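You operate a simulated robot arm through the tools that you are given. There is no shell and no other tool. Be economical: measure what you need, move in short steps, check, and stop when the job is done.

You run a simulated robot arm. Do the job below in one go: nothing can be reset, and whatever is moved stays where it is left.

Task
Put the carton that says "half" from the top of the brown bench on the brown oak board and the carton that says "LOW" on top of the green weight.

Only the result counts: the job must be done as asked and must still hold three seconds after the hand-in. Knocking over, shifting, dropping, spilling or breaking anything else fails it.

Robot
A 7-joint arm with a two-finger parallel gripper, fixed in place. Base frame: the origin is at the foot of the arm, x ahead of it, y to its left, z up; the work surface is at about z = 0. Readings come in m, rad, newtons and seconds.
With the tool pointing down near the work surface it reaches from about 0.24 to 0.62 m from the base axis. Its first joint turns from -1.152 to 1.152 rad. Payload 2.6 kg.
Tool frame: the origin (TCP) lies between the finger pads and is the grasp point; the fingertips stand 0.03 m ahead of it; z points along the fingers, y is the line along which they close. Largest opening 0.094 m; finger width 0.028, thickness 0.01; the body of the gripper, 0.05 by 0.096 m, starts 0.055 m behind the TCP.
Orientation is that of the tool frame in the base frame, as a unit quaternion [w, x, y, z]. With the fingers straight down and closing along the base's y, the tool's x points along the base's -x, its y along +y and its z along -z.

Tools
- The arm moves only by the tool arm_command. Its argument "rows" is one flat list of numbers, 7 for each row, row after row: the shift along the tool's x, y, z in m, then the turn, a rotation vector about the tool's x, y, z in rad, then the finger opening in m, from 0 to 0.094. In form: [x, y, z, ax, ay, az, grip, x, y, z, ax, ay, az, grip, ...]. A call has 1 to 8 rows; each row shifts and turns the commanded pose from where the row before left it, along the tool's axes as they then stand. Rows are played at 5 a second. More than 0.05 m and 0.15 rad between two rows, or a gripper value outside its range, and nothing of the call is played. Where a pose cannot be reached the arm comes as near as it can. A force on the tool above 40 N (or 10 N above the force at the start of the call, whichever is more), or a blocked arm, ends the call early, and 0.2 s more pass. The fingers move at their own pace (about 0.072 m/s each) and stop on an object; they squeeze with about 31 N. The grip force told is the motor's: it shows also when the fingers shut on nothing. Time passes only in rows, and 0.2 s behind the last, so rows that do not move let the fingers close. It gives the time, the measured TCP pose, the force on the tool (base axes), the opening and the grip force at its end, in the units of the frame above (readings bear some noise), and new pictures: "pictures" is both (left out), scene, wrist or none.
- Cameras (640 x 400 px; columns grow to the right, rows downward): "scene" is fixed at [0.003, 0.4119, 0.5689]; the picture's right is [-0.94, -0.35, 0.00], its down [-0.18, 0.47, -0.87] and it looks along [0.30, -0.81, -0.50] (base axes); focal length 367 px, centre (320, 200). "wrist" rides on the gripper at [0.076, 0.014, -0.102] in the tool frame; the picture's right is [-0.18, 0.98, 0.00], its down [-0.75, -0.14, -0.64] and it looks along [-0.63, -0.12, 0.77] (tool axes); focal length 243 px, centre (320, 200). There is no depth. A picture from a camera that has moved, and an enlarged one, comes with that camera's place and axes in the base frame and with its lens. The place of the scene camera against the robot may be out by one fixed shift of up to 0.012 m in any direction.
- enlarge(camera, box): a new picture of the part [left, top, right, bottom] of that camera's present view, enlarged. The clock stands still meanwhile.
- sign_off(): hands the job in; it is judged then, once.

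Go step by step. Nothing tells you positions but the pictures and the camera data: compare them with the known pose of the tool, close in by small moves and look again before you grip or let go. The budget is 90 turns and 170 pictures, counting those below and the enlarged ones. Unless the task says otherwise, let go and move clear before handing in, and close with one line.

The tools are called after ">>>" as name(argument=value, ...) on one line, values as JSON. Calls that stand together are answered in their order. arm_command: Moves the arm, as the interface text tells. Its arguments: {"type":"object","properties":{"rows":{"type":"array"},"pictures":{"type":"string","enum":["both","scene","wrist","none"]}},"required":["rows"]} The other tools are called the same way: enlarge (camera, box) takes an enlarged picture of a part of a camera's view; sign_off () hands the job in.

At the start:

```text
clock: 0.0
eef_pos: [0.3201, -0.2803, 0.282]
tool_rot: [-0.001, 0.001, 1.0, 0.0]
force: [-0.1, 0.1, -0.8]
width: 0.0943
grip_force: 0.1
```

scene: 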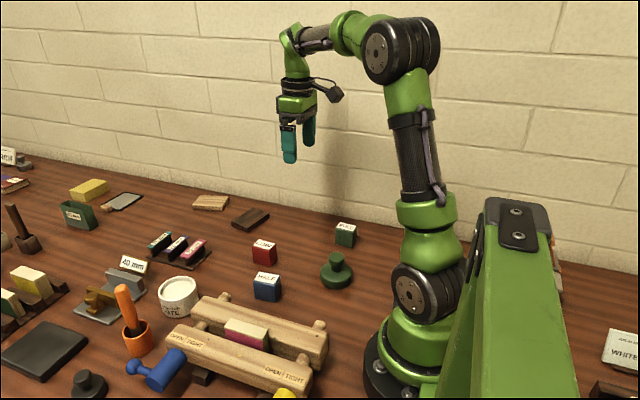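
wrist: 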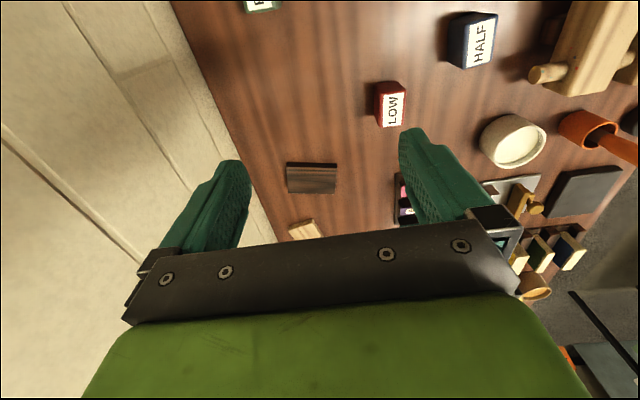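

I see several cartons (red LOW, blue HALF, green one) and boards; I'll enlarge the scene to identify them.

>>> enlarge(camera="scene", box=[180, 180, 380, 305])

>>> enlarge(camera="wrist", box=[230, 0, 550, 200])

>>> enlarge(camera="scene", box=[0, 140, 220, 400])

```text
3.20 times, centred on (280, 242) of scene
camera zoom: at [0.003, 0.4119, 0.5689], right [-0.94, -0.35, 0.0], down [-0.18, 0.47, -0.87], along [0.3, -0.81, -0.5], focal length 1174 px, centre (448, 64)
```

zoom: 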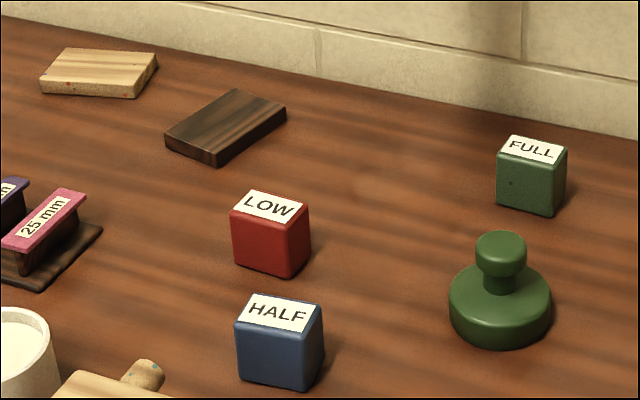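

```text
2.00 times, centred on (390, 100) of wrist
camera zoom: at [0.244, -0.2663, 0.3845], right [0.18, 0.98, 0.0], down [0.75, -0.14, 0.64], along [0.63, -0.12, -0.77], focal length 485 px, centre (180, 400)
```

zoom: 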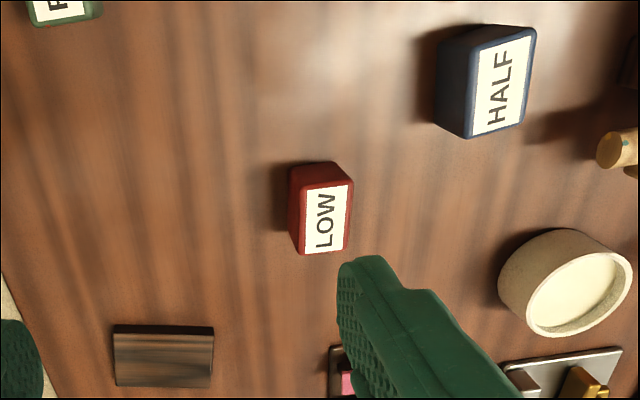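

```text
1.54 times, centred on (110, 270) of scene
camera zoom: at [0.003, 0.4119, 0.5689], right [-0.94, -0.35, 0.0], down [-0.18, 0.47, -0.87], along [0.3, -0.81, -0.5], focal length 564 px, centre (643, 92)
```

zoom: 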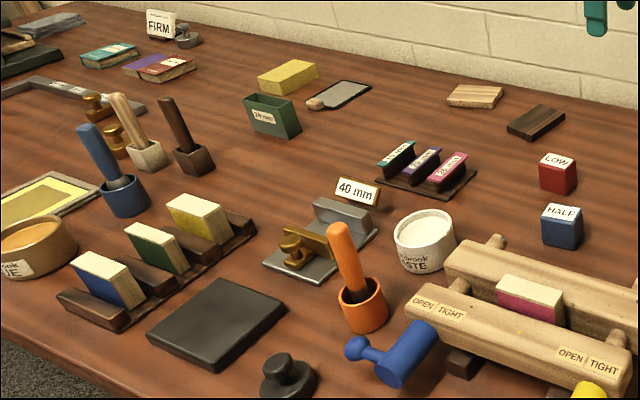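

HALF (~0.31, -0.09), LOW (~0.38, -0.19), the dark brown board (~0.49, -0.33) and the green knobbed weight (~0.20, -0.20) are located roughly. I'll move above HALF for a closer look.

>>> arm_command(rows=[0, 0.048, 0, 0, 0, 0, 0.094, 0, 0.048, 0, 0, 0, 0, 0.094, 0, 0.048, 0.03, 0, 0, 0, 0.094, 0, 0.046, 0.04, 0, 0, 0, 0.094, 0, 0, 0, 0, 0, 0, 0.094])

>>> enlarge(camera="scene", box=[0, 140, 160, 240])

>>> enlarge(camera="scene", box=[160, 180, 280, 255])

```text
refused: row 3 steps farther than a row can; nothing moved
```

```text
4.00 times, centred on (80, 190) of scene
camera zoom: at [0.003, 0.4119, 0.5689], right [-0.94, -0.35, 0.0], down [-0.18, 0.47, -0.87], along [0.3, -0.81, -0.5], focal length 1467 px, centre (1280, 240)
```

zoom: 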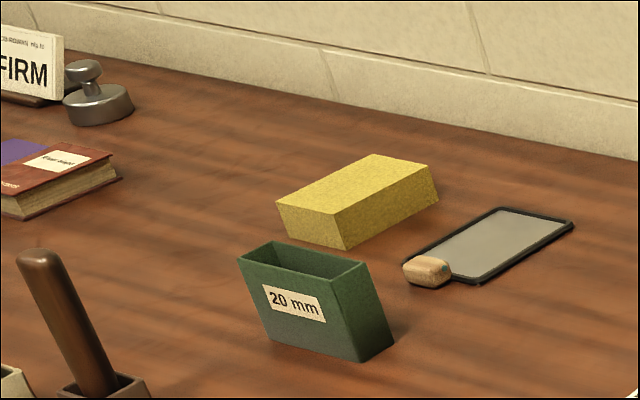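

```text
5.33 times, centred on (220, 218) of scene
camera zoom: at [0.003, 0.4119, 0.5689], right [-0.94, -0.35, 0.0], down [-0.18, 0.47, -0.87], along [0.3, -0.81, -0.5], focal length 1956 px, centre (853, 107)
```

zoom: 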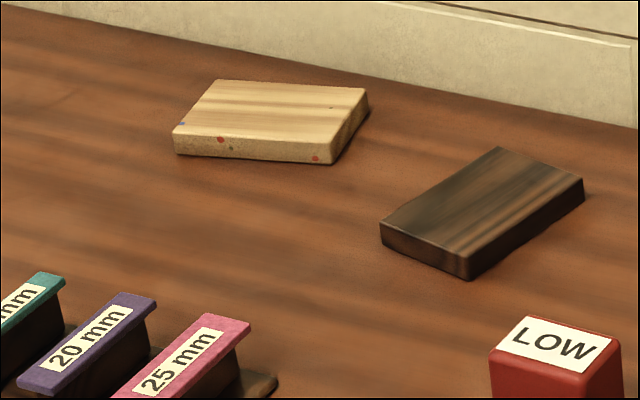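

The light board is pale pine-like; the dark one is the brown oak. Moving above HALF with smaller steps.

>>> arm_command(rows=[0, 0.045, 0.01, 0, 0, 0, 0.094, 0, 0.045, 0.02, 0, 0, 0, 0.094, 0, 0.045, 0.02, 0, 0, 0, 0.094, 0, 0.045, 0.02, 0, 0, 0, 0.094, 0, 0.01, 0, 0, 0, 0, 0.094])

```text
clock: 1.2
eef_pos: [0.3188, -0.0886, 0.2146]
tool_rot: [0.001, -0.001, 1.0, 0.0]
force: [-0.8, 0.7, -0.6]
width: 0.0941
grip_force: 0.1
camera wrist: at [0.2427, -0.0751, 0.3162], right [0.18, 0.98, 0.0], down [0.75, -0.14, 0.64], along [0.63, -0.12, -0.77], focal length 243 px, centre (320, 200)
```

scene: 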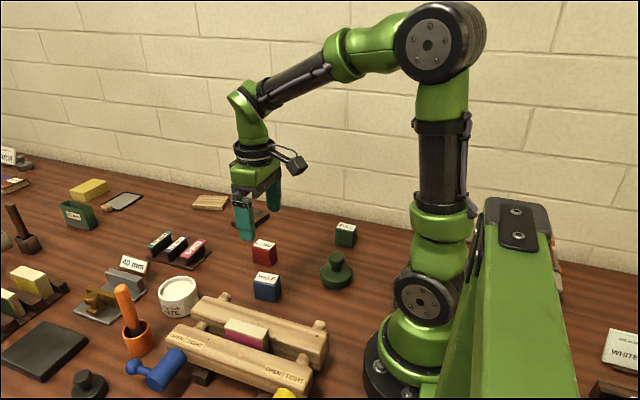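
wrist: 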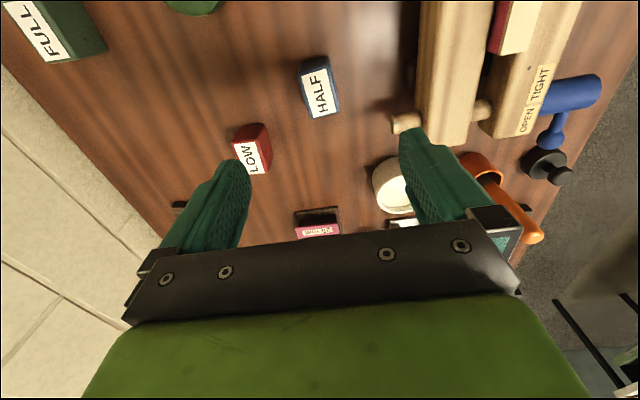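

>>> enlarge(camera="wrist", box=[220, 30, 380, 130])

>>> enlarge(camera="scene", box=[230, 225, 310, 305])

>>> enlarge(camera="scene", box=[310, 245, 374, 295])

```text
4.00 times, centred on (300, 80) of wrist
camera zoom: at [0.2427, -0.0751, 0.3162], right [0.18, 0.98, 0.0], down [0.75, -0.14, 0.64], along [0.63, -0.12, -0.77], focal length 970 px, centre (400, 680)
```

zoom: 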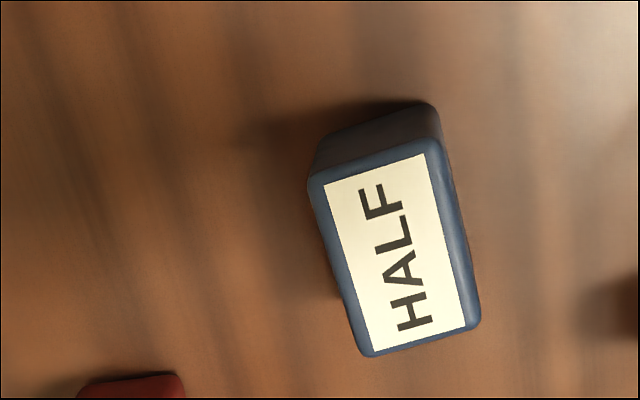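

```text
5.00 times, centred on (270, 265) of scene
camera zoom: at [0.003, 0.4119, 0.5689], right [-0.94, -0.35, 0.0], down [-0.18, 0.47, -0.87], along [0.3, -0.81, -0.5], focal length 1834 px, centre (570, -125)
```

zoom: 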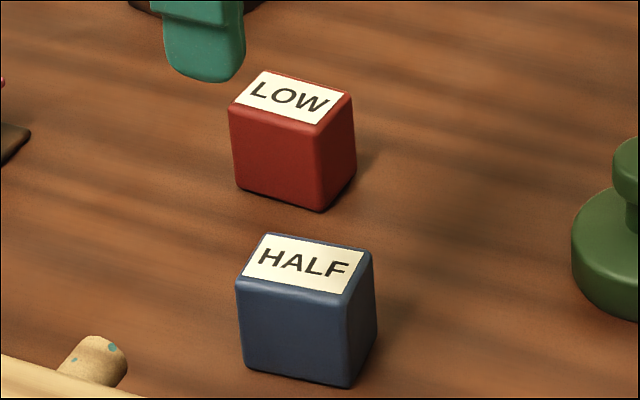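

```text
8.00 times, centred on (342, 270) of scene
camera zoom: at [0.003, 0.4119, 0.5689], right [-0.94, -0.35, 0.0], down [-0.18, 0.47, -0.87], along [0.3, -0.81, -0.5], focal length 2934 px, centre (144, -360)
```

zoom: 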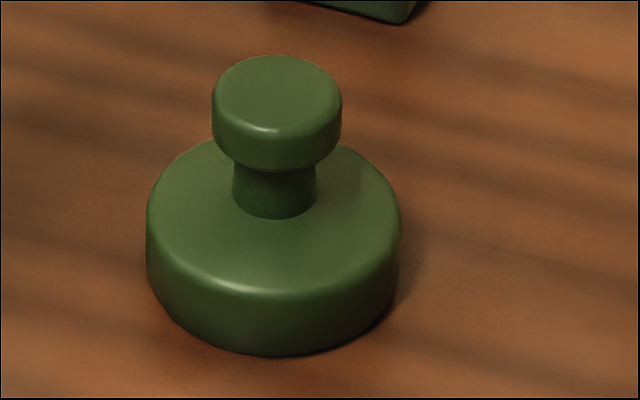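

HALF is about 0.047×0.034×0.045 m, centred near (0.320, -0.090), turned about 4.5°. I'll align and descend partway, then check.

>>> arm_command(rows=[-0.0015, -0.0015, 0.02, 0, 0, -0.078, 0.066, 0, 0, 0.04, 0, 0, 0, 0.066, 0, 0, 0.04, 0, 0, 0, 0.066, 0, 0, 0.01, 0, 0, 0, 0.066, 0, 0, 0, 0, 0, 0, 0.066])

```text
clock: 2.4
eef_pos: [0.3233, -0.0921, 0.1013]
tool_rot: [0.001, -0.039, 0.999, 0.0]
force: [0.2, 0.1, -0.1]
width: 0.0661
grip_force: 0.1
camera wrist: at [0.2451, -0.0833, 0.2041], right [0.11, 0.99, 0.0], down [0.76, -0.08, 0.64], along [0.64, -0.07, -0.77], focal length 243 px, centre (320, 200)
```

scene: 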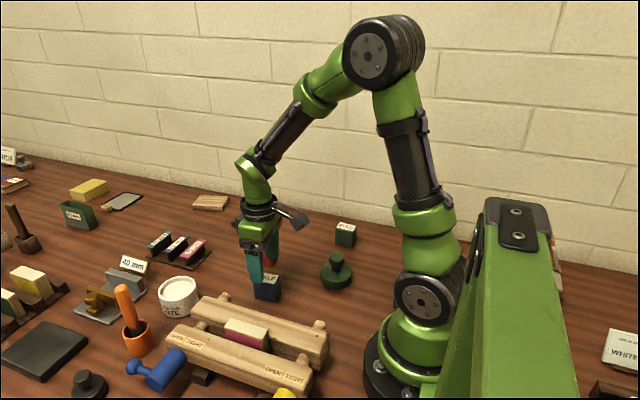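
wrist: 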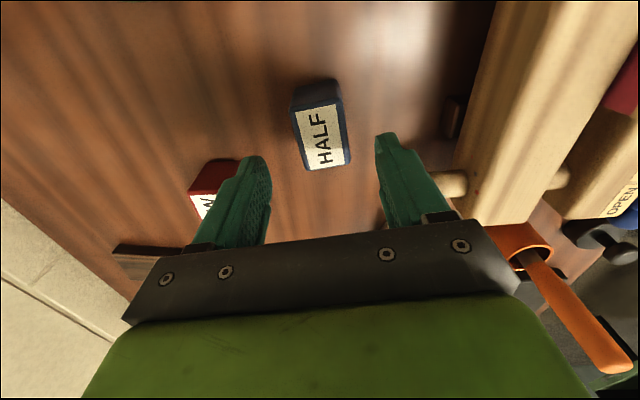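

Aligned with HALF between the fingers. Descending and gripping.

>>> arm_command(rows=[0.002, 0.001, 0.03, 0, 0, 0, 0.066, 0, 0, 0.025, 0, 0, 0, 0.066, 0, 0, 0.009, 0, 0, 0, 0.066, 0, 0, 0, 0, 0, 0, 0.066])

>>> arm_command(rows=[0, 0, 0, 0, 0, 0, 0.02, 0, 0, 0, 0, 0, 0, 0.02, 0, 0, 0, 0, 0, 0, 0.02], pictures="wrist")

```text
clock: 3.4
eef_pos: [0.3178, -0.0911, 0.0371]
tool_rot: [-0.001, -0.039, 0.999, -0.001]
force: [-0.2, -0.1, -0.3]
width: 0.0658
grip_force: 0.1
camera wrist: at [0.2412, -0.0832, 0.1397], right [0.11, 0.99, 0.0], down [0.76, -0.08, 0.64], along [0.64, -0.07, -0.77], focal length 243 px, centre (320, 200)
```

scene: 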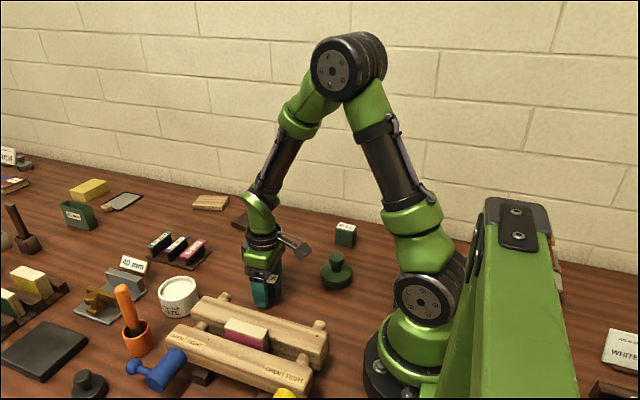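
wrist: 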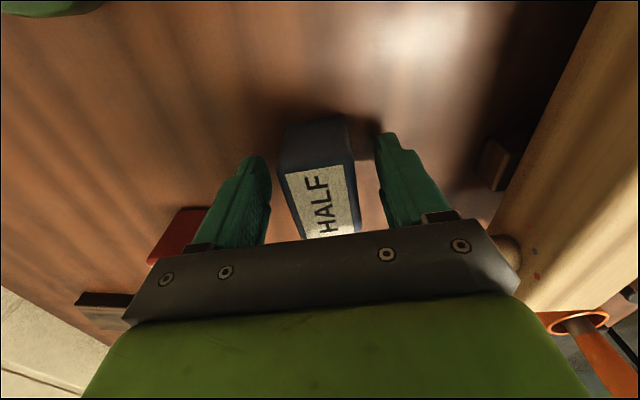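

```text
clock: 4.2
eef_pos: [0.3192, -0.0918, 0.0382]
tool_rot: [0.0, -0.04, 0.999, 0.0]
force: [0.4, -0.5, 0.4]
width: 0.0396
grip_force: 31.0
camera wrist: at [0.2413, -0.0832, 0.14], right [0.11, 0.99, 0.0], down [0.76, -0.08, 0.64], along [0.64, -0.07, -0.77], focal length 243 px, centre (320, 200)
```

wrist: 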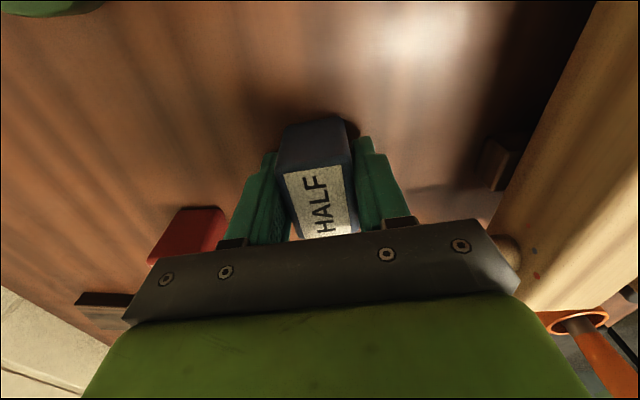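

HALF is gripped (0.0396). Lifting straight up, then moving toward the board for a closer look.

>>> arm_command(rows=[0, 0, -0.02, 0, 0, 0, 0.02, 0, 0, -0.04, 0, 0, 0, 0.02, 0, 0, -0.04, 0, 0, 0, 0.02, 0, 0, -0.04, 0, 0, 0.078, 0.02, -0.015, -0.045, 0, 0, 0, 0, 0.02, -0.02, -0.045, 0, 0, 0, 0, 0.02, -0.02, -0.045, 0, 0, 0, 0, 0.02, -0.02, -0.045, 0, 0, 0, 0, 0.02])

```text
clock: 6.0
eef_pos: [0.3972, -0.2717, 0.1781]
tool_rot: [-0.001, 0.0, 1.0, 0.0]
force: [0.0, 0.0, -0.5]
width: 0.0396
grip_force: 30.3
camera wrist: at [0.3213, -0.2577, 0.2812], right [0.18, 0.98, 0.0], down [0.75, -0.14, 0.64], along [0.63, -0.12, -0.77], focal length 243 px, centre (320, 200)
```

scene: 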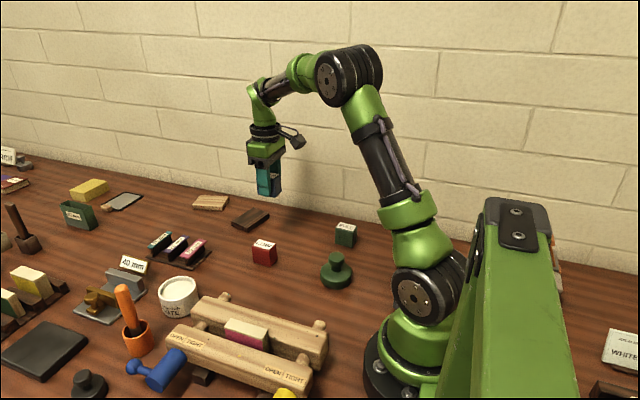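
wrist: 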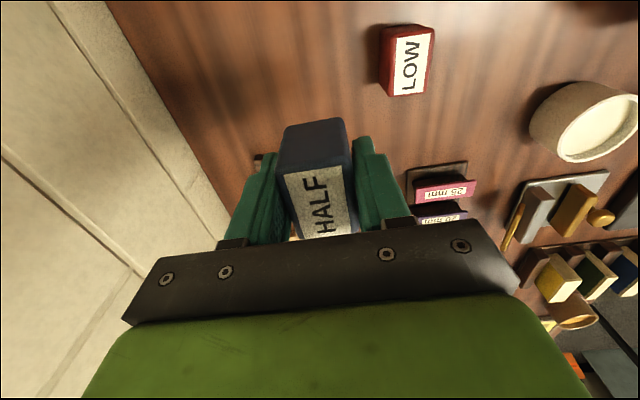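

Here LOW is clearly visible; I'll measure it while moving on toward the board.

>>> enlarge(camera="wrist", box=[360, 10, 456, 106])

>>> arm_command(rows=[-0.03, -0.025, 0, 0, 0, 0.06, 0.02, -0.03, -0.025, 0, 0, 0, 0.06, 0.02, -0.02, 0, 0, 0, 0, 0.06, 0.02, 0, 0, 0, 0, 0, 0, 0.02])

```text
4.17 times, centred on (408, 58) of wrist
camera zoom: at [0.3213, -0.2577, 0.2812], right [0.18, 0.98, 0.0], down [0.75, -0.14, 0.64], along [0.63, -0.12, -0.77], focal length 1011 px, centre (-47, 792)
```

zoom: 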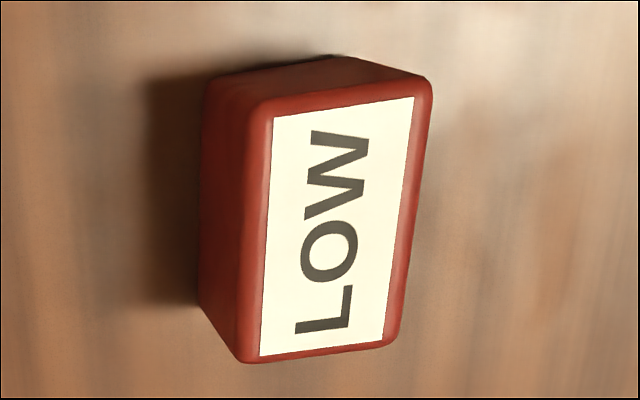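

```text
clock: 7.0
eef_pos: [0.4747, -0.3258, 0.1803]
tool_rot: [0.0, 0.091, 0.996, 0.001]
force: [-0.6, 0.1, -1.1]
width: 0.0395
grip_force: 31.0
camera wrist: at [0.4022, -0.2977, 0.2819], right [0.36, 0.93, 0.0], down [0.72, -0.27, 0.64], along [0.6, -0.23, -0.77], focal length 243 px, centre (320, 200)
```

scene: 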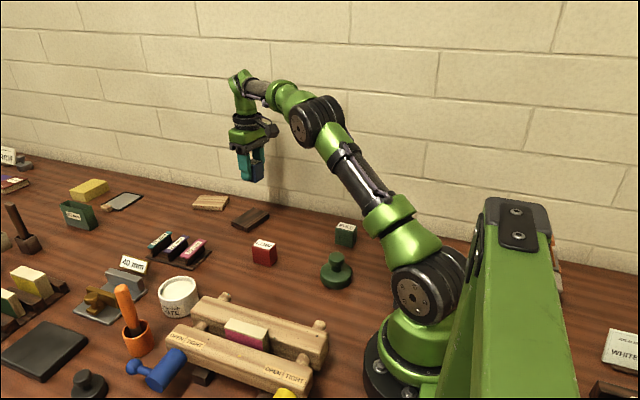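
wrist: 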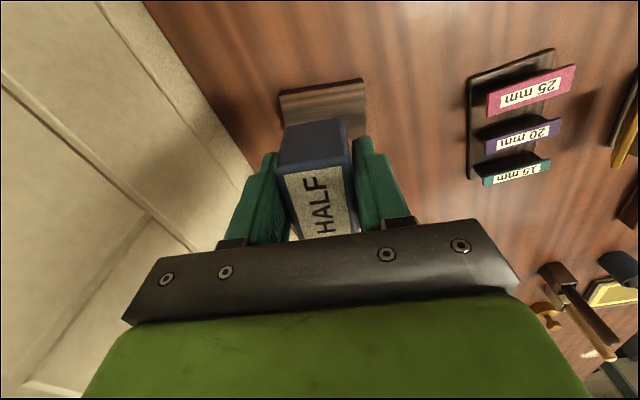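

>>> enlarge(camera="wrist", box=[250, 60, 410, 160])

>>> enlarge(camera="scene", box=[220, 150, 284, 240])

```text
4.00 times, centred on (330, 110) of wrist
camera zoom: at [0.4022, -0.2977, 0.2819], right [0.36, 0.93, 0.0], down [0.72, -0.27, 0.64], along [0.6, -0.23, -0.77], focal length 970 px, centre (280, 560)
```

zoom: 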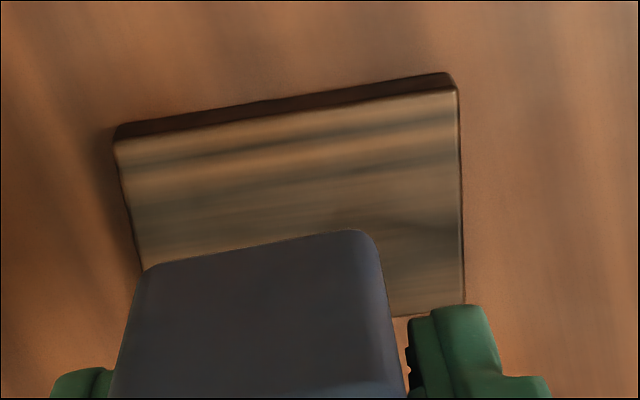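

```text
4.44 times, centred on (252, 195) of scene
camera zoom: at [0.003, 0.4119, 0.5689], right [-0.94, -0.35, 0.0], down [-0.18, 0.47, -0.87], along [0.3, -0.81, -0.5], focal length 1630 px, centre (622, 222)
```

zoom: 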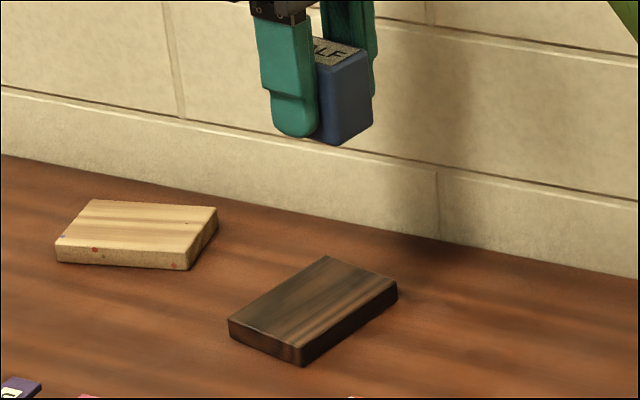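

Board top centre is about (0.499, -0.330), turned about -12.5°. Moving over it and descending partway.

>>> arm_command(rows=[-0.0248, 0.0005, 0.0, 0, 0, 0.038, 0.02, 0, 0, 0.035, 0, 0, 0, 0.02, 0, 0, 0.035, 0, 0, 0, 0.02, 0, 0, 0.035, 0, 0, 0, 0.02, 0, 0, 0.008, 0, 0, 0, 0.02, 0, 0, 0, 0, 0, 0, 0.02])

>>> enlarge(camera="scene", box=[200, 170, 300, 250])

```text
clock: 8.4
eef_pos: [0.4977, -0.3295, 0.0651]
tool_rot: [0.0, 0.109, 0.994, 0.0]
force: [-0.6, 0.1, -0.8]
width: 0.0396
grip_force: 31.4
camera wrist: at [0.4265, -0.2992, 0.1674], right [0.39, 0.92, 0.0], down [0.71, -0.3, 0.64], along [0.59, -0.25, -0.77], focal length 243 px, centre (320, 200)
```

scene: 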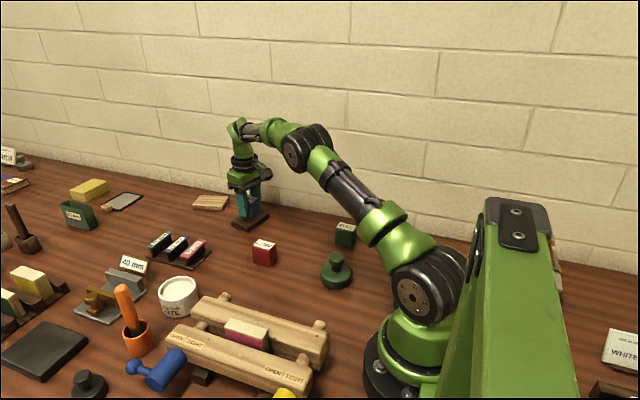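
wrist: 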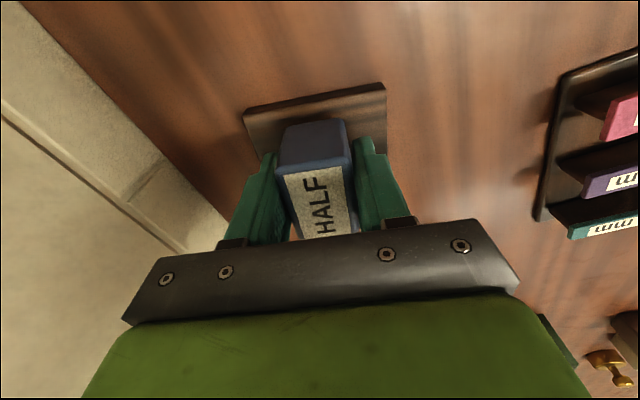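

```text
5.00 times, centred on (250, 210) of scene
camera zoom: at [0.003, 0.4119, 0.5689], right [-0.94, -0.35, 0.0], down [-0.18, 0.47, -0.87], along [0.3, -0.81, -0.5], focal length 1834 px, centre (670, 150)
```

zoom: 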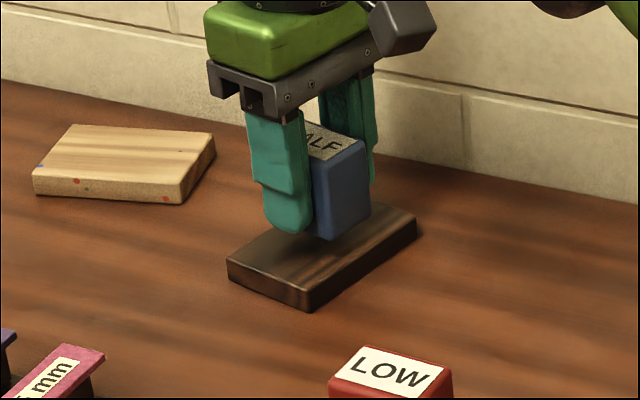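

Well centred. Lowering slowly to contact.

>>> arm_command(rows=[0, 0, 0.004, 0, 0, 0, 0.02, 0, 0, 0.003, 0, 0, 0, 0.02, 0, 0, 0.002, 0, 0, 0, 0.02, 0, 0, 0, 0, 0, 0, 0.02], pictures="none")

>>> enlarge(camera="scene", box=[220, 185, 284, 235])

```text
clock: 9.4
eef_pos: [0.4974, -0.3291, 0.0555]
tool_rot: [0.0, 0.109, 0.994, 0.0]
force: [0.3, -0.3, 0.3]
width: 0.0397
grip_force: 31.4
```

```text
8.00 times, centred on (252, 210) of scene
camera zoom: at [0.003, 0.4119, 0.5689], right [-0.94, -0.35, 0.0], down [-0.18, 0.47, -0.87], along [0.3, -0.81, -0.5], focal length 2934 px, centre (864, 120)
```

zoom: 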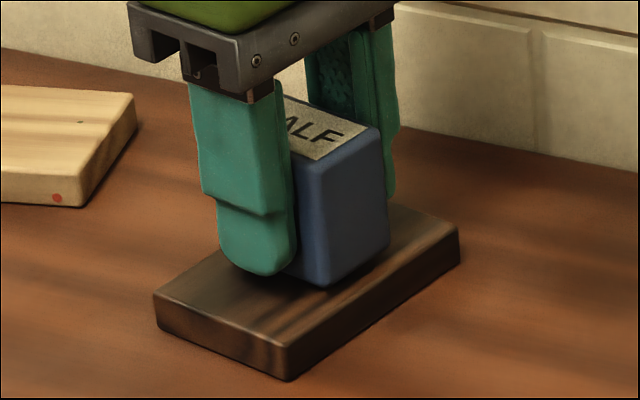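

>>> arm_command(rows=[0, 0, 0.001, 0, 0, 0, 0.02, 0, 0, 0.001, 0, 0, 0, 0.02], pictures="none")

```text
clock: 10.0
eef_pos: [0.4981, -0.3295, 0.0549]
tool_rot: [-0.001, 0.109, 0.994, 0.0]
force: [1.0, -0.9, -0.7]
width: 0.0397
grip_force: 30.6
```

No contact yet; continuing down in 1 mm steps.

>>> arm_command(rows=[0, 0, 0.001, 0, 0, 0, 0.02, 0, 0, 0, 0, 0, 0, 0.02], pictures="none")

>>> arm_command(rows=[0, 0, 0.001, 0, 0, 0, 0.02, 0, 0, 0, 0, 0, 0, 0.02], pictures="none")

>>> enlarge(camera="scene", box=[220, 185, 284, 235])

```text
clock: 10.6
eef_pos: [0.4977, -0.3287, 0.0536]
tool_rot: [0.001, 0.109, 0.994, 0.0]
force: [-0.3, 0.1, 1.2]
width: 0.0398
grip_force: 31.3
```

```text
clock: 11.2
eef_pos: [0.497, -0.33, 0.0535]
tool_rot: [0.001, 0.109, 0.994, 0.0]
force: [0.3, 1.8, 4.9]
width: 0.0396
grip_force: 31.2
```

```text
8.00 times, centred on (252, 210) of scene
camera zoom: at [0.0029, 0.4119, 0.5689], right [-0.94, -0.35, 0.0], down [-0.18, 0.47, -0.87], along [0.3, -0.81, -0.5], focal length 2934 px, centre (864, 120)
```

zoom: 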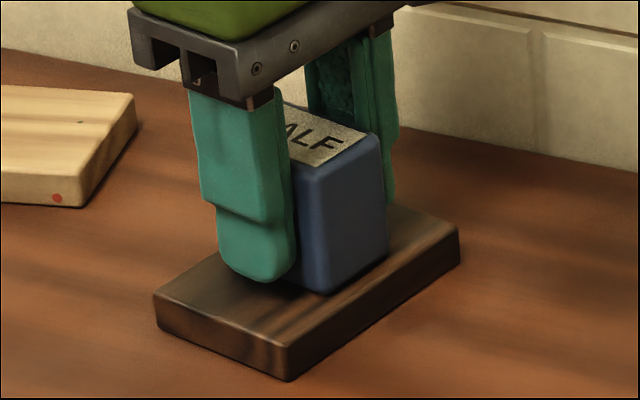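

Contact is felt (about 5 N). Opening modestly and rising straight up.

>>> arm_command(rows=[0, 0, 0, 0, 0, 0, 0.055, 0, 0, 0, 0, 0, 0, 0.06, 0, 0, 0, 0, 0, 0, 0.06, 0, 0, -0.03, 0, 0, 0, 0.06, 0, 0, -0.04, 0, 0, 0, 0.06, 0, 0, -0.04, 0, 0, 0, 0.06, 0, 0, -0.03, 0, 0, 0, 0.06])

>>> enlarge(camera="scene", box=[220, 185, 284, 235])

```text
clock: 12.8
eef_pos: [0.4972, -0.3312, 0.191]
tool_rot: [0.0, 0.108, 0.994, 0.0]
force: [-0.3, 1.2, 0.7]
width: 0.0601
grip_force: 0.0
camera wrist: at [0.4261, -0.3008, 0.2934], right [0.39, 0.92, 0.0], down [0.71, -0.3, 0.64], along [0.59, -0.25, -0.77], focal length 243 px, centre (320, 200)
```

scene: 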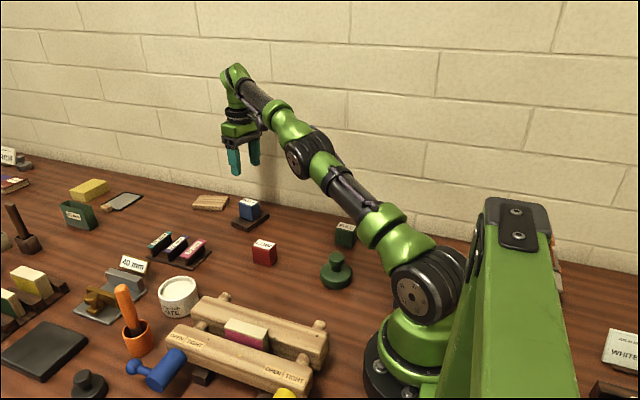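
wrist: 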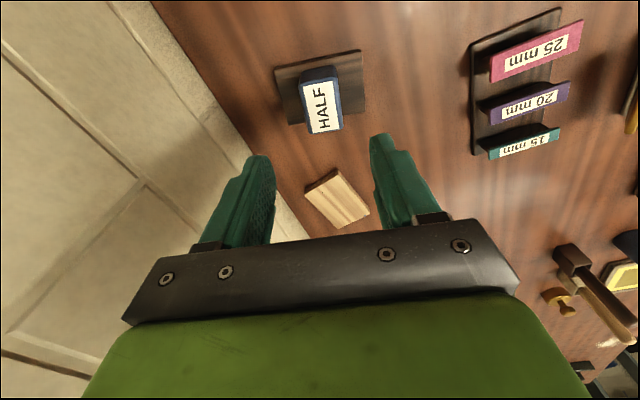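

```text
8.00 times, centred on (252, 210) of scene
camera zoom: at [0.003, 0.4119, 0.5689], right [-0.94, -0.35, 0.0], down [-0.18, 0.47, -0.87], along [0.3, -0.81, -0.5], focal length 2934 px, centre (864, 120)
```

zoom: 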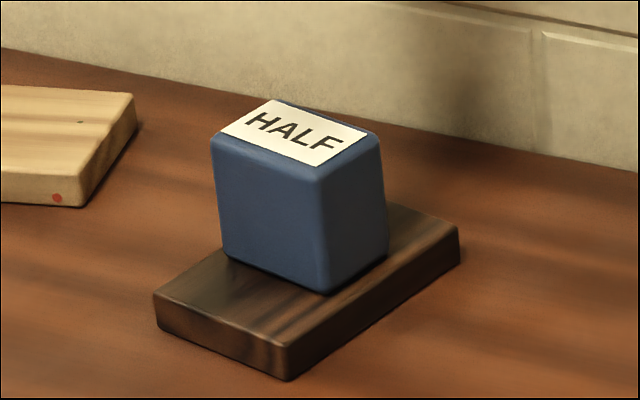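

HALF stands on the brown oak board. Moving above LOW (0.381, -0.190), yaw about -4°.

>>> arm_command(rows=[0, 0, 0, 0, 0, -0.147, 0.066, 0.0314, 0.0332, 0, 0, 0, 0, 0.066, 0.0314, 0.0332, 0, 0, 0, 0, 0.066, 0.0314, 0.0332, 0, 0, 0, 0, 0.066, 0.0314, 0.0332, 0, 0, 0, 0, 0.066, 0, 0, 0.045, 0, 0, 0, 0.066, 0, 0, 0.045, 0, 0, 0, 0.066, 0, 0, 0, 0, 0, 0, 0.066])

>>> enlarge(camera="wrist", box=[260, 60, 420, 200])

```text
clock: 14.6
eef_pos: [0.3802, -0.1866, 0.1018]
tool_rot: [0.0, 0.035, 0.999, 0.0]
force: [-0.2, -0.4, -0.2]
width: 0.0659
grip_force: 0.0
camera wrist: at [0.3049, -0.1669, 0.2041], right [0.25, 0.97, 0.0], down [0.74, -0.19, 0.64], along [0.62, -0.16, -0.77], focal length 243 px, centre (320, 200)
```

scene: 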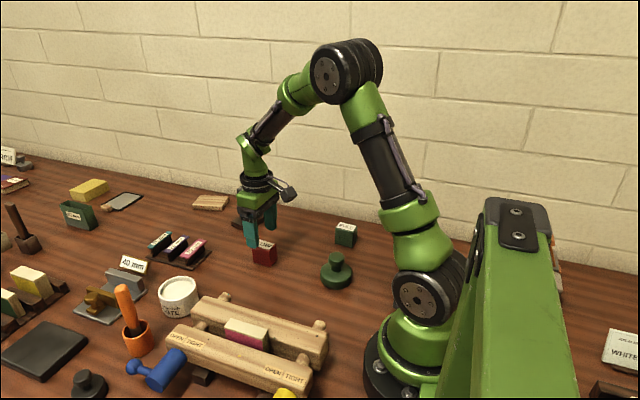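
wrist: 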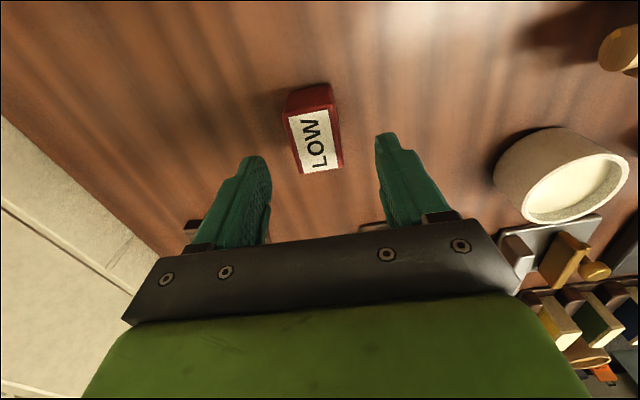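

```text
2.86 times, centred on (340, 130) of wrist
camera zoom: at [0.3049, -0.1669, 0.2041], right [0.25, 0.97, 0.0], down [0.74, -0.19, 0.64], along [0.62, -0.16, -0.77], focal length 693 px, centre (263, 400)
```

zoom: 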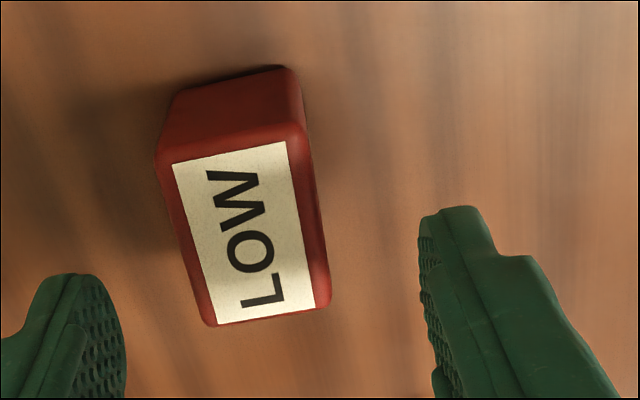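

LOW's centre reads about (0.380, -0.1895); shifting 3 mm, descending and gripping.

>>> arm_command(rows=[0, -0.003, 0.03, 0, 0, 0, 0.066, 0, 0, 0.025, 0, 0, 0, 0.066, 0, 0, 0.009, 0, 0, 0, 0.066, 0, 0, 0, 0, 0, 0, 0.066], pictures="wrist")

>>> arm_command(rows=[0, 0, 0, 0, 0, 0, 0.02, 0, 0, 0, 0, 0, 0, 0.02, 0, 0, 0, 0, 0, 0, 0.02], pictures="wrist")

```text
clock: 15.6
eef_pos: [0.3804, -0.1898, 0.0374]
tool_rot: [0.0, 0.036, 0.999, 0.0]
force: [0.0, -0.7, -0.1]
width: 0.0663
grip_force: 0.1
camera wrist: at [0.3051, -0.17, 0.1405], right [0.25, 0.97, 0.0], down [0.74, -0.19, 0.64], along [0.62, -0.16, -0.77], focal length 243 px, centre (320, 200)
```

wrist: 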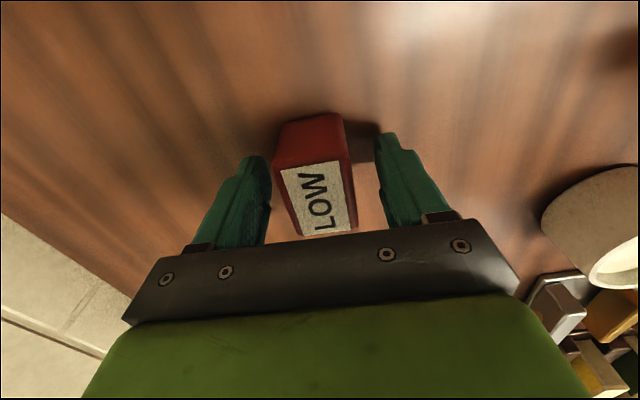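

```text
clock: 16.4
eef_pos: [0.3798, -0.1897, 0.0393]
tool_rot: [-0.001, 0.037, 0.999, 0.0]
force: [0.7, -0.9, 0.4]
width: 0.0398
grip_force: 31.0
camera wrist: at [0.3051, -0.1701, 0.1407], right [0.25, 0.97, 0.0], down [0.74, -0.19, 0.64], along [0.62, -0.16, -0.77], focal length 243 px, centre (320, 200)
```

wrist: 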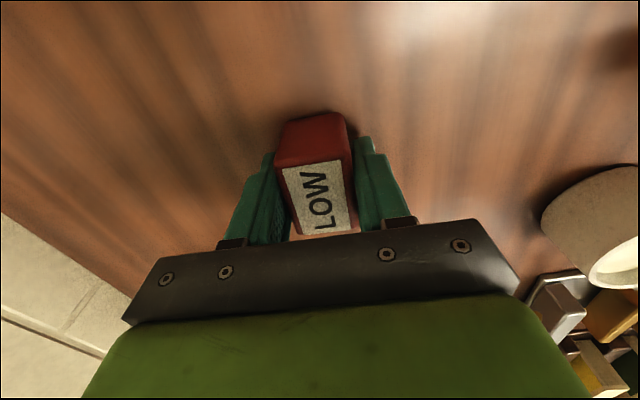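

LOW is gripped and centred. Lifting and moving to look at the weight.

>>> arm_command(rows=[0, 0, -0.02, 0, 0, 0, 0.02, 0, 0, -0.04, 0, 0, 0, 0.02, 0, 0, -0.045, 0, 0, 0, 0.02, 0, 0, -0.045, 0, 0, 0, 0.02, 0.04, 0, 0, 0, 0, 0, 0.02, 0.04, 0, 0, 0, 0, 0, 0.02, 0.03, 0, 0, 0, 0, 0, 0.02, 0, 0, 0, 0, 0, 0, 0.02])

>>> enlarge(camera="wrist", box=[240, 0, 400, 130])

```text
clock: 18.2
eef_pos: [0.2742, -0.1809, 0.1887]
tool_rot: [-0.001, 0.036, 0.999, -0.001]
force: [-0.9, 0.2, -0.1]
width: 0.0398
grip_force: 30.8
camera wrist: at [0.1987, -0.1617, 0.2913], right [0.25, 0.97, 0.0], down [0.74, -0.19, 0.64], along [0.62, -0.16, -0.77], focal length 243 px, centre (320, 200)
```

scene: 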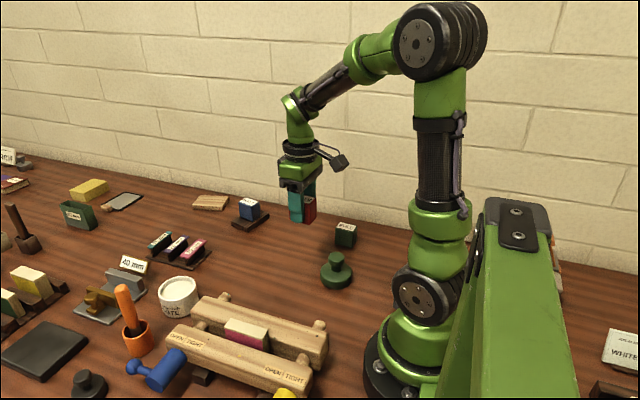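
wrist: 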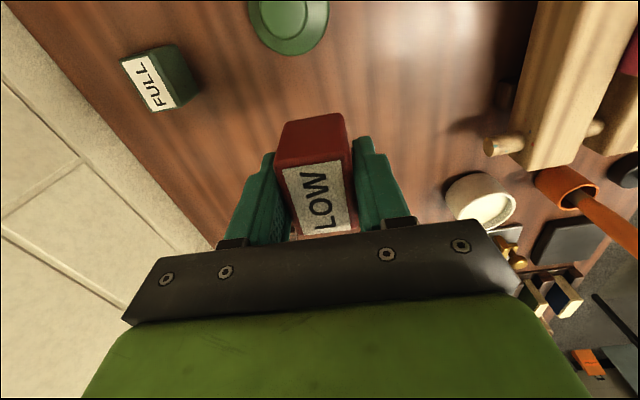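

```text
3.08 times, centred on (320, 65) of wrist
camera zoom: at [0.1987, -0.1617, 0.2913], right [0.25, 0.97, 0.0], down [0.74, -0.19, 0.64], along [0.62, -0.16, -0.77], focal length 746 px, centre (320, 615)
```

zoom: 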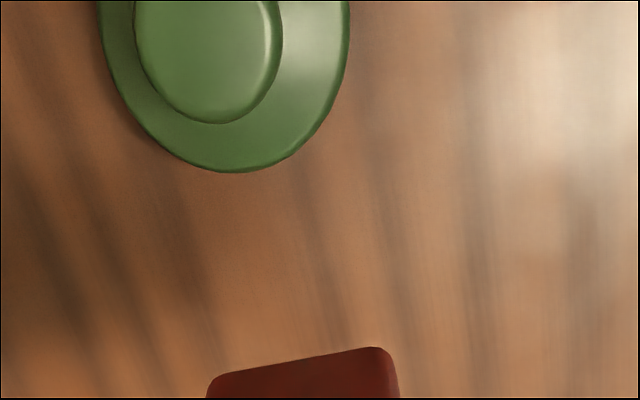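

The weight is cut off at the top; backing off 4 cm more to see it whole.

>>> arm_command(rows=[0.04, -0.01, -0.01, 0, 0, 0, 0.02, 0, 0, 0, 0, 0, 0, 0.02, 0, 0, 0, 0, 0, 0, 0.02], pictures="wrist")

>>> enlarge(camera="wrist", box=[240, 0, 400, 130])

>>> enlarge(camera="scene", box=[304, 240, 368, 290])

```text
clock: 19.0
eef_pos: [0.2312, -0.1869, 0.1958]
tool_rot: [0.0, 0.035, 0.999, 0.0]
force: [-0.5, 0.7, -1.2]
width: 0.0394
grip_force: 30.5
camera wrist: at [0.1571, -0.168, 0.2994], right [0.25, 0.97, 0.0], down [0.74, -0.19, 0.64], along [0.62, -0.16, -0.77], focal length 243 px, centre (320, 200)
```

wrist: 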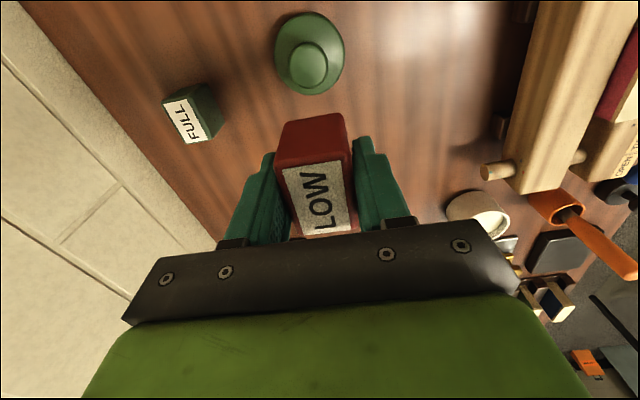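

```text
3.08 times, centred on (320, 65) of wrist
camera zoom: at [0.1571, -0.168, 0.2994], right [0.25, 0.97, 0.0], down [0.74, -0.19, 0.64], along [0.62, -0.16, -0.77], focal length 746 px, centre (320, 615)
```

zoom: 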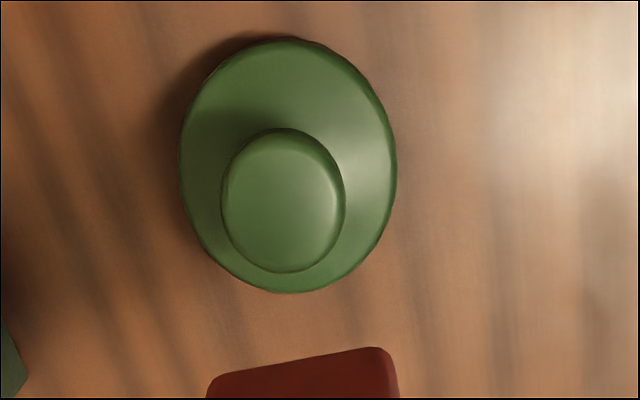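

```text
8.00 times, centred on (336, 265) of scene
camera zoom: at [0.003, 0.4119, 0.5689], right [-0.94, -0.35, 0.0], down [-0.18, 0.47, -0.87], along [0.3, -0.81, -0.5], focal length 2934 px, centre (192, -320)
```

zoom: 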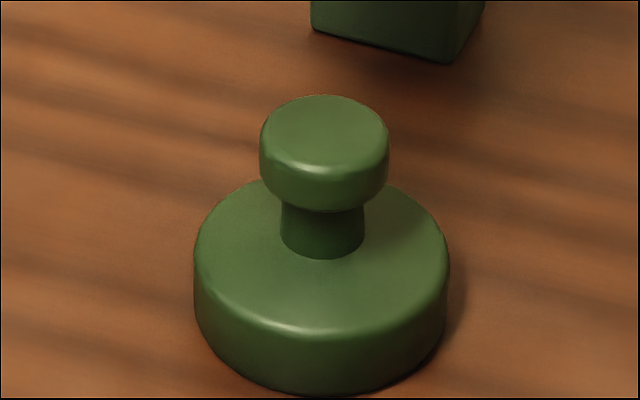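

Knob top centre is about (0.1995, -0.190), height about 0.06 m. Moving LOW above it and partly down to check.

>>> arm_command(rows=[0.0319, -0.0053, 0, 0, 0, 0, 0.02, 0, 0, 0.025, 0, 0, 0, 0.02, 0, 0, 0.025, 0, 0, 0, 0.02, 0, 0, 0.015, 0, 0, 0, 0.02, 0, 0, 0, 0, 0, 0, 0.02])

>>> enlarge(camera="scene", box=[288, 210, 384, 300])

>>> enlarge(camera="wrist", box=[220, 40, 420, 165])

```text
clock: 20.2
eef_pos: [0.2, -0.1939, 0.1321]
tool_rot: [0.0, 0.035, 0.999, 0.0]
force: [0.0, -1.0, -0.6]
width: 0.0396
grip_force: 31.1
camera wrist: at [0.1254, -0.1738, 0.2349], right [0.25, 0.97, 0.0], down [0.74, -0.19, 0.64], along [0.62, -0.16, -0.77], focal length 243 px, centre (320, 200)
```

scene: 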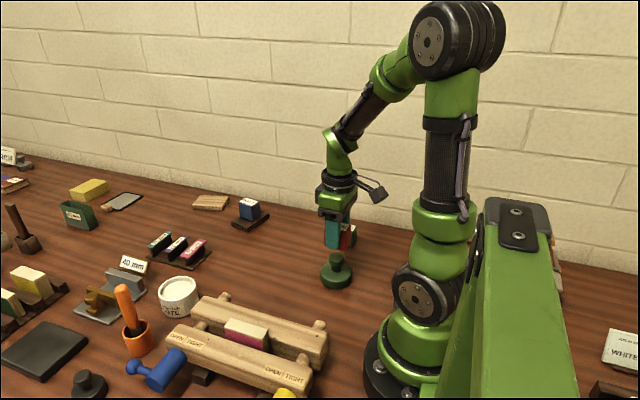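
wrist: 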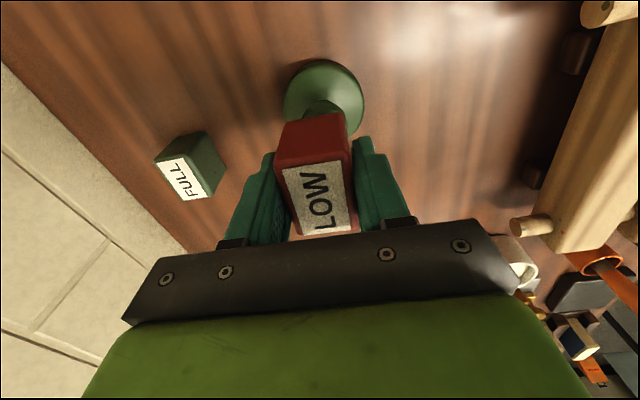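

```text
4.44 times, centred on (336, 255) of scene
camera zoom: at [0.003, 0.4119, 0.5689], right [-0.94, -0.35, 0.0], down [-0.18, 0.47, -0.87], along [0.3, -0.81, -0.5], focal length 1630 px, centre (249, -44)
```

zoom: 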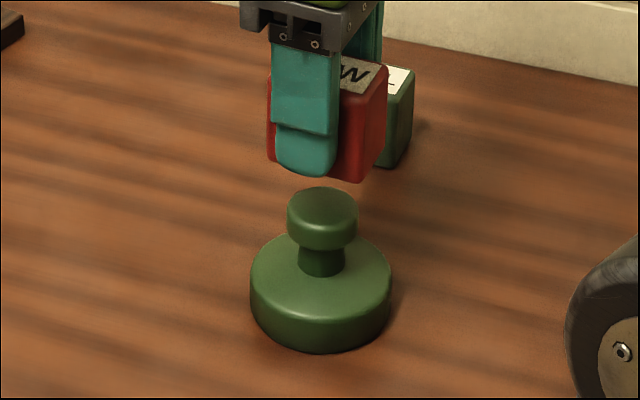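

```text
3.20 times, centred on (320, 102) of wrist
camera zoom: at [0.1254, -0.1738, 0.2349], right [0.25, 0.97, 0.0], down [0.74, -0.19, 0.64], along [0.62, -0.16, -0.77], focal length 776 px, centre (320, 512)
```

zoom: 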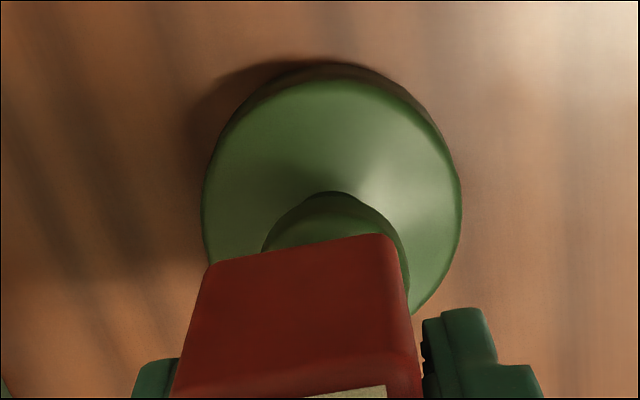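

Knob centre confirmed at about (0.200, -0.190). Shifting +3 mm in y and lowering close.

>>> arm_command(rows=[0, 0.003, 0.01, 0, 0, 0, 0.02, 0, 0, 0.01, 0, 0, 0, 0.02, 0, 0, 0, 0, 0, 0, 0.02], pictures="none")

>>> enlarge(camera="scene", box=[304, 225, 368, 290])

>>> enlarge(camera="wrist", box=[220, 40, 420, 165])

```text
clock: 21.0
eef_pos: [0.2013, -0.1894, 0.1141]
tool_rot: [0.0, 0.036, 0.999, 0.0]
force: [0.0, -0.6, -0.2]
width: 0.0397
grip_force: 31.5
```

```text
6.15 times, centred on (336, 258) of scene
camera zoom: at [0.003, 0.4119, 0.5689], right [-0.94, -0.35, 0.0], down [-0.18, 0.47, -0.87], along [0.3, -0.81, -0.5], focal length 2257 px, centre (222, -154)
```

zoom: 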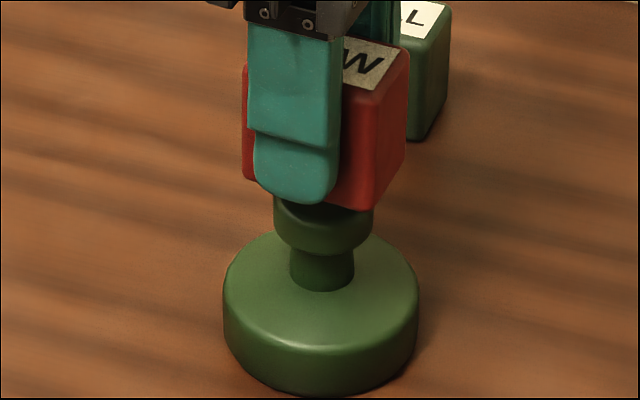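

```text
3.20 times, centred on (320, 102) of wrist
camera zoom: at [0.1253, -0.1695, 0.2165], right [0.25, 0.97, 0.0], down [0.74, -0.19, 0.64], along [0.62, -0.16, -0.77], focal length 776 px, centre (320, 512)
```

zoom: 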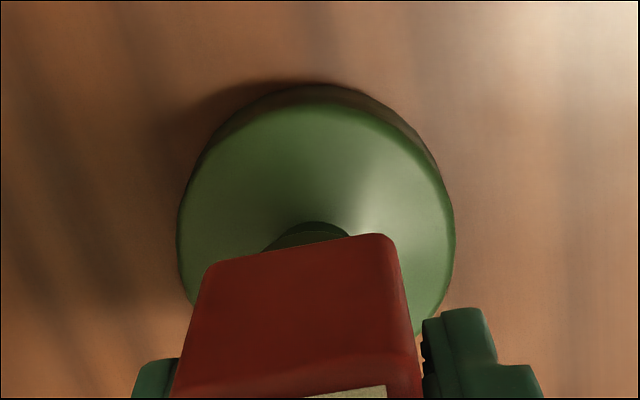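

Aligned. Lowering gently to contact.

>>> arm_command(rows=[0, 0, 0.003, 0, 0, 0, 0.02, 0, 0, 0.003, 0, 0, 0, 0.02, 0, 0, 0, 0, 0, 0, 0.02], pictures="none")

>>> enlarge(camera="scene", box=[304, 225, 368, 290])

```text
clock: 21.8
eef_pos: [0.2004, -0.1902, 0.1081]
tool_rot: [0.0, 0.036, 0.999, 0.0]
force: [0.9, -0.3, -0.8]
width: 0.0396
grip_force: 30.6
```

```text
6.15 times, centred on (336, 258) of scene
camera zoom: at [0.003, 0.4119, 0.5689], right [-0.94, -0.35, 0.0], down [-0.18, 0.47, -0.87], along [0.3, -0.81, -0.5], focal length 2257 px, centre (222, -154)
```

zoom: 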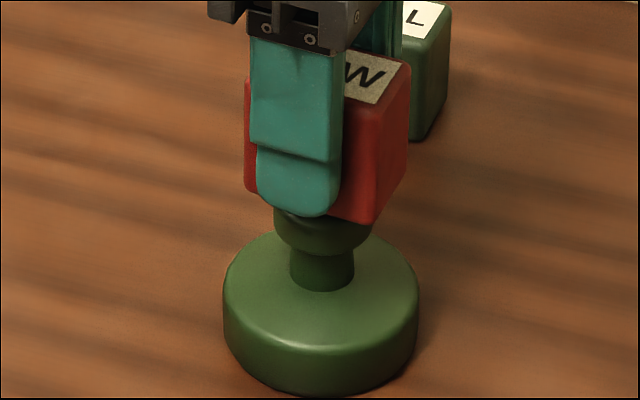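

>>> arm_command(rows=[0, 0, 0.001, 0, 0, 0, 0.02, 0, 0, 0.001, 0, 0, 0, 0.02, 0, 0, 0, 0, 0, 0, 0.02], pictures="none")

>>> arm_command(rows=[0, 0, 0.001, 0, 0, 0, 0.02, 0, 0, 0, 0, 0, 0, 0.02], pictures="none")

```text
clock: 22.6
eef_pos: [0.2, -0.1896, 0.1053]
tool_rot: [0.0, 0.035, 0.999, 0.0]
force: [0.1, 0.0, -0.1]
width: 0.0396
grip_force: 30.6
```

```text
clock: 23.2
eef_pos: [0.1993, -0.1908, 0.1037]
tool_rot: [0.001, 0.036, 0.999, -0.001]
force: [-0.2, -0.5, -0.5]
width: 0.0395
grip_force: 30.6
```

No contact yet; continuing in 1 mm steps.

>>> arm_command(rows=[0, 0, 0.001, 0, 0, 0, 0.02, 0, 0, 0, 0, 0, 0, 0.02], pictures="none")

>>> arm_command(rows=[0, 0, 0.001, 0, 0, 0, 0.02, 0, 0, 0, 0, 0, 0, 0.02], pictures="none")

>>> enlarge(camera="scene", box=[304, 225, 368, 290])

```text
clock: 23.8
eef_pos: [0.1976, -0.1918, 0.1042]
tool_rot: [0.001, 0.036, 0.999, 0.0]
force: [-5.0, 3.6, 22.3]
width: 0.0397
grip_force: 31.0
```

```text
clock: 24.4
eef_pos: [0.1998, -0.1905, 0.1019]
tool_rot: [0.0, 0.034, 0.999, -0.001]
force: [0.7, 0.8, 22.9]
width: 0.0395
grip_force: 30.4
```

```text
6.15 times, centred on (336, 258) of scene
camera zoom: at [0.0029, 0.4119, 0.5688], right [-0.94, -0.35, 0.0], down [-0.18, 0.47, -0.87], along [0.3, -0.81, -0.5], focal length 2257 px, centre (222, -154)
```

zoom: 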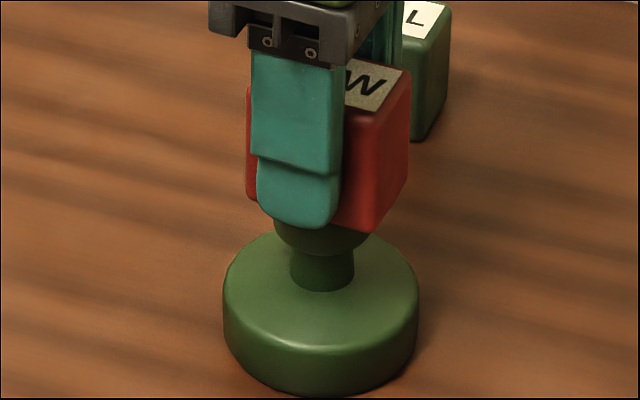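

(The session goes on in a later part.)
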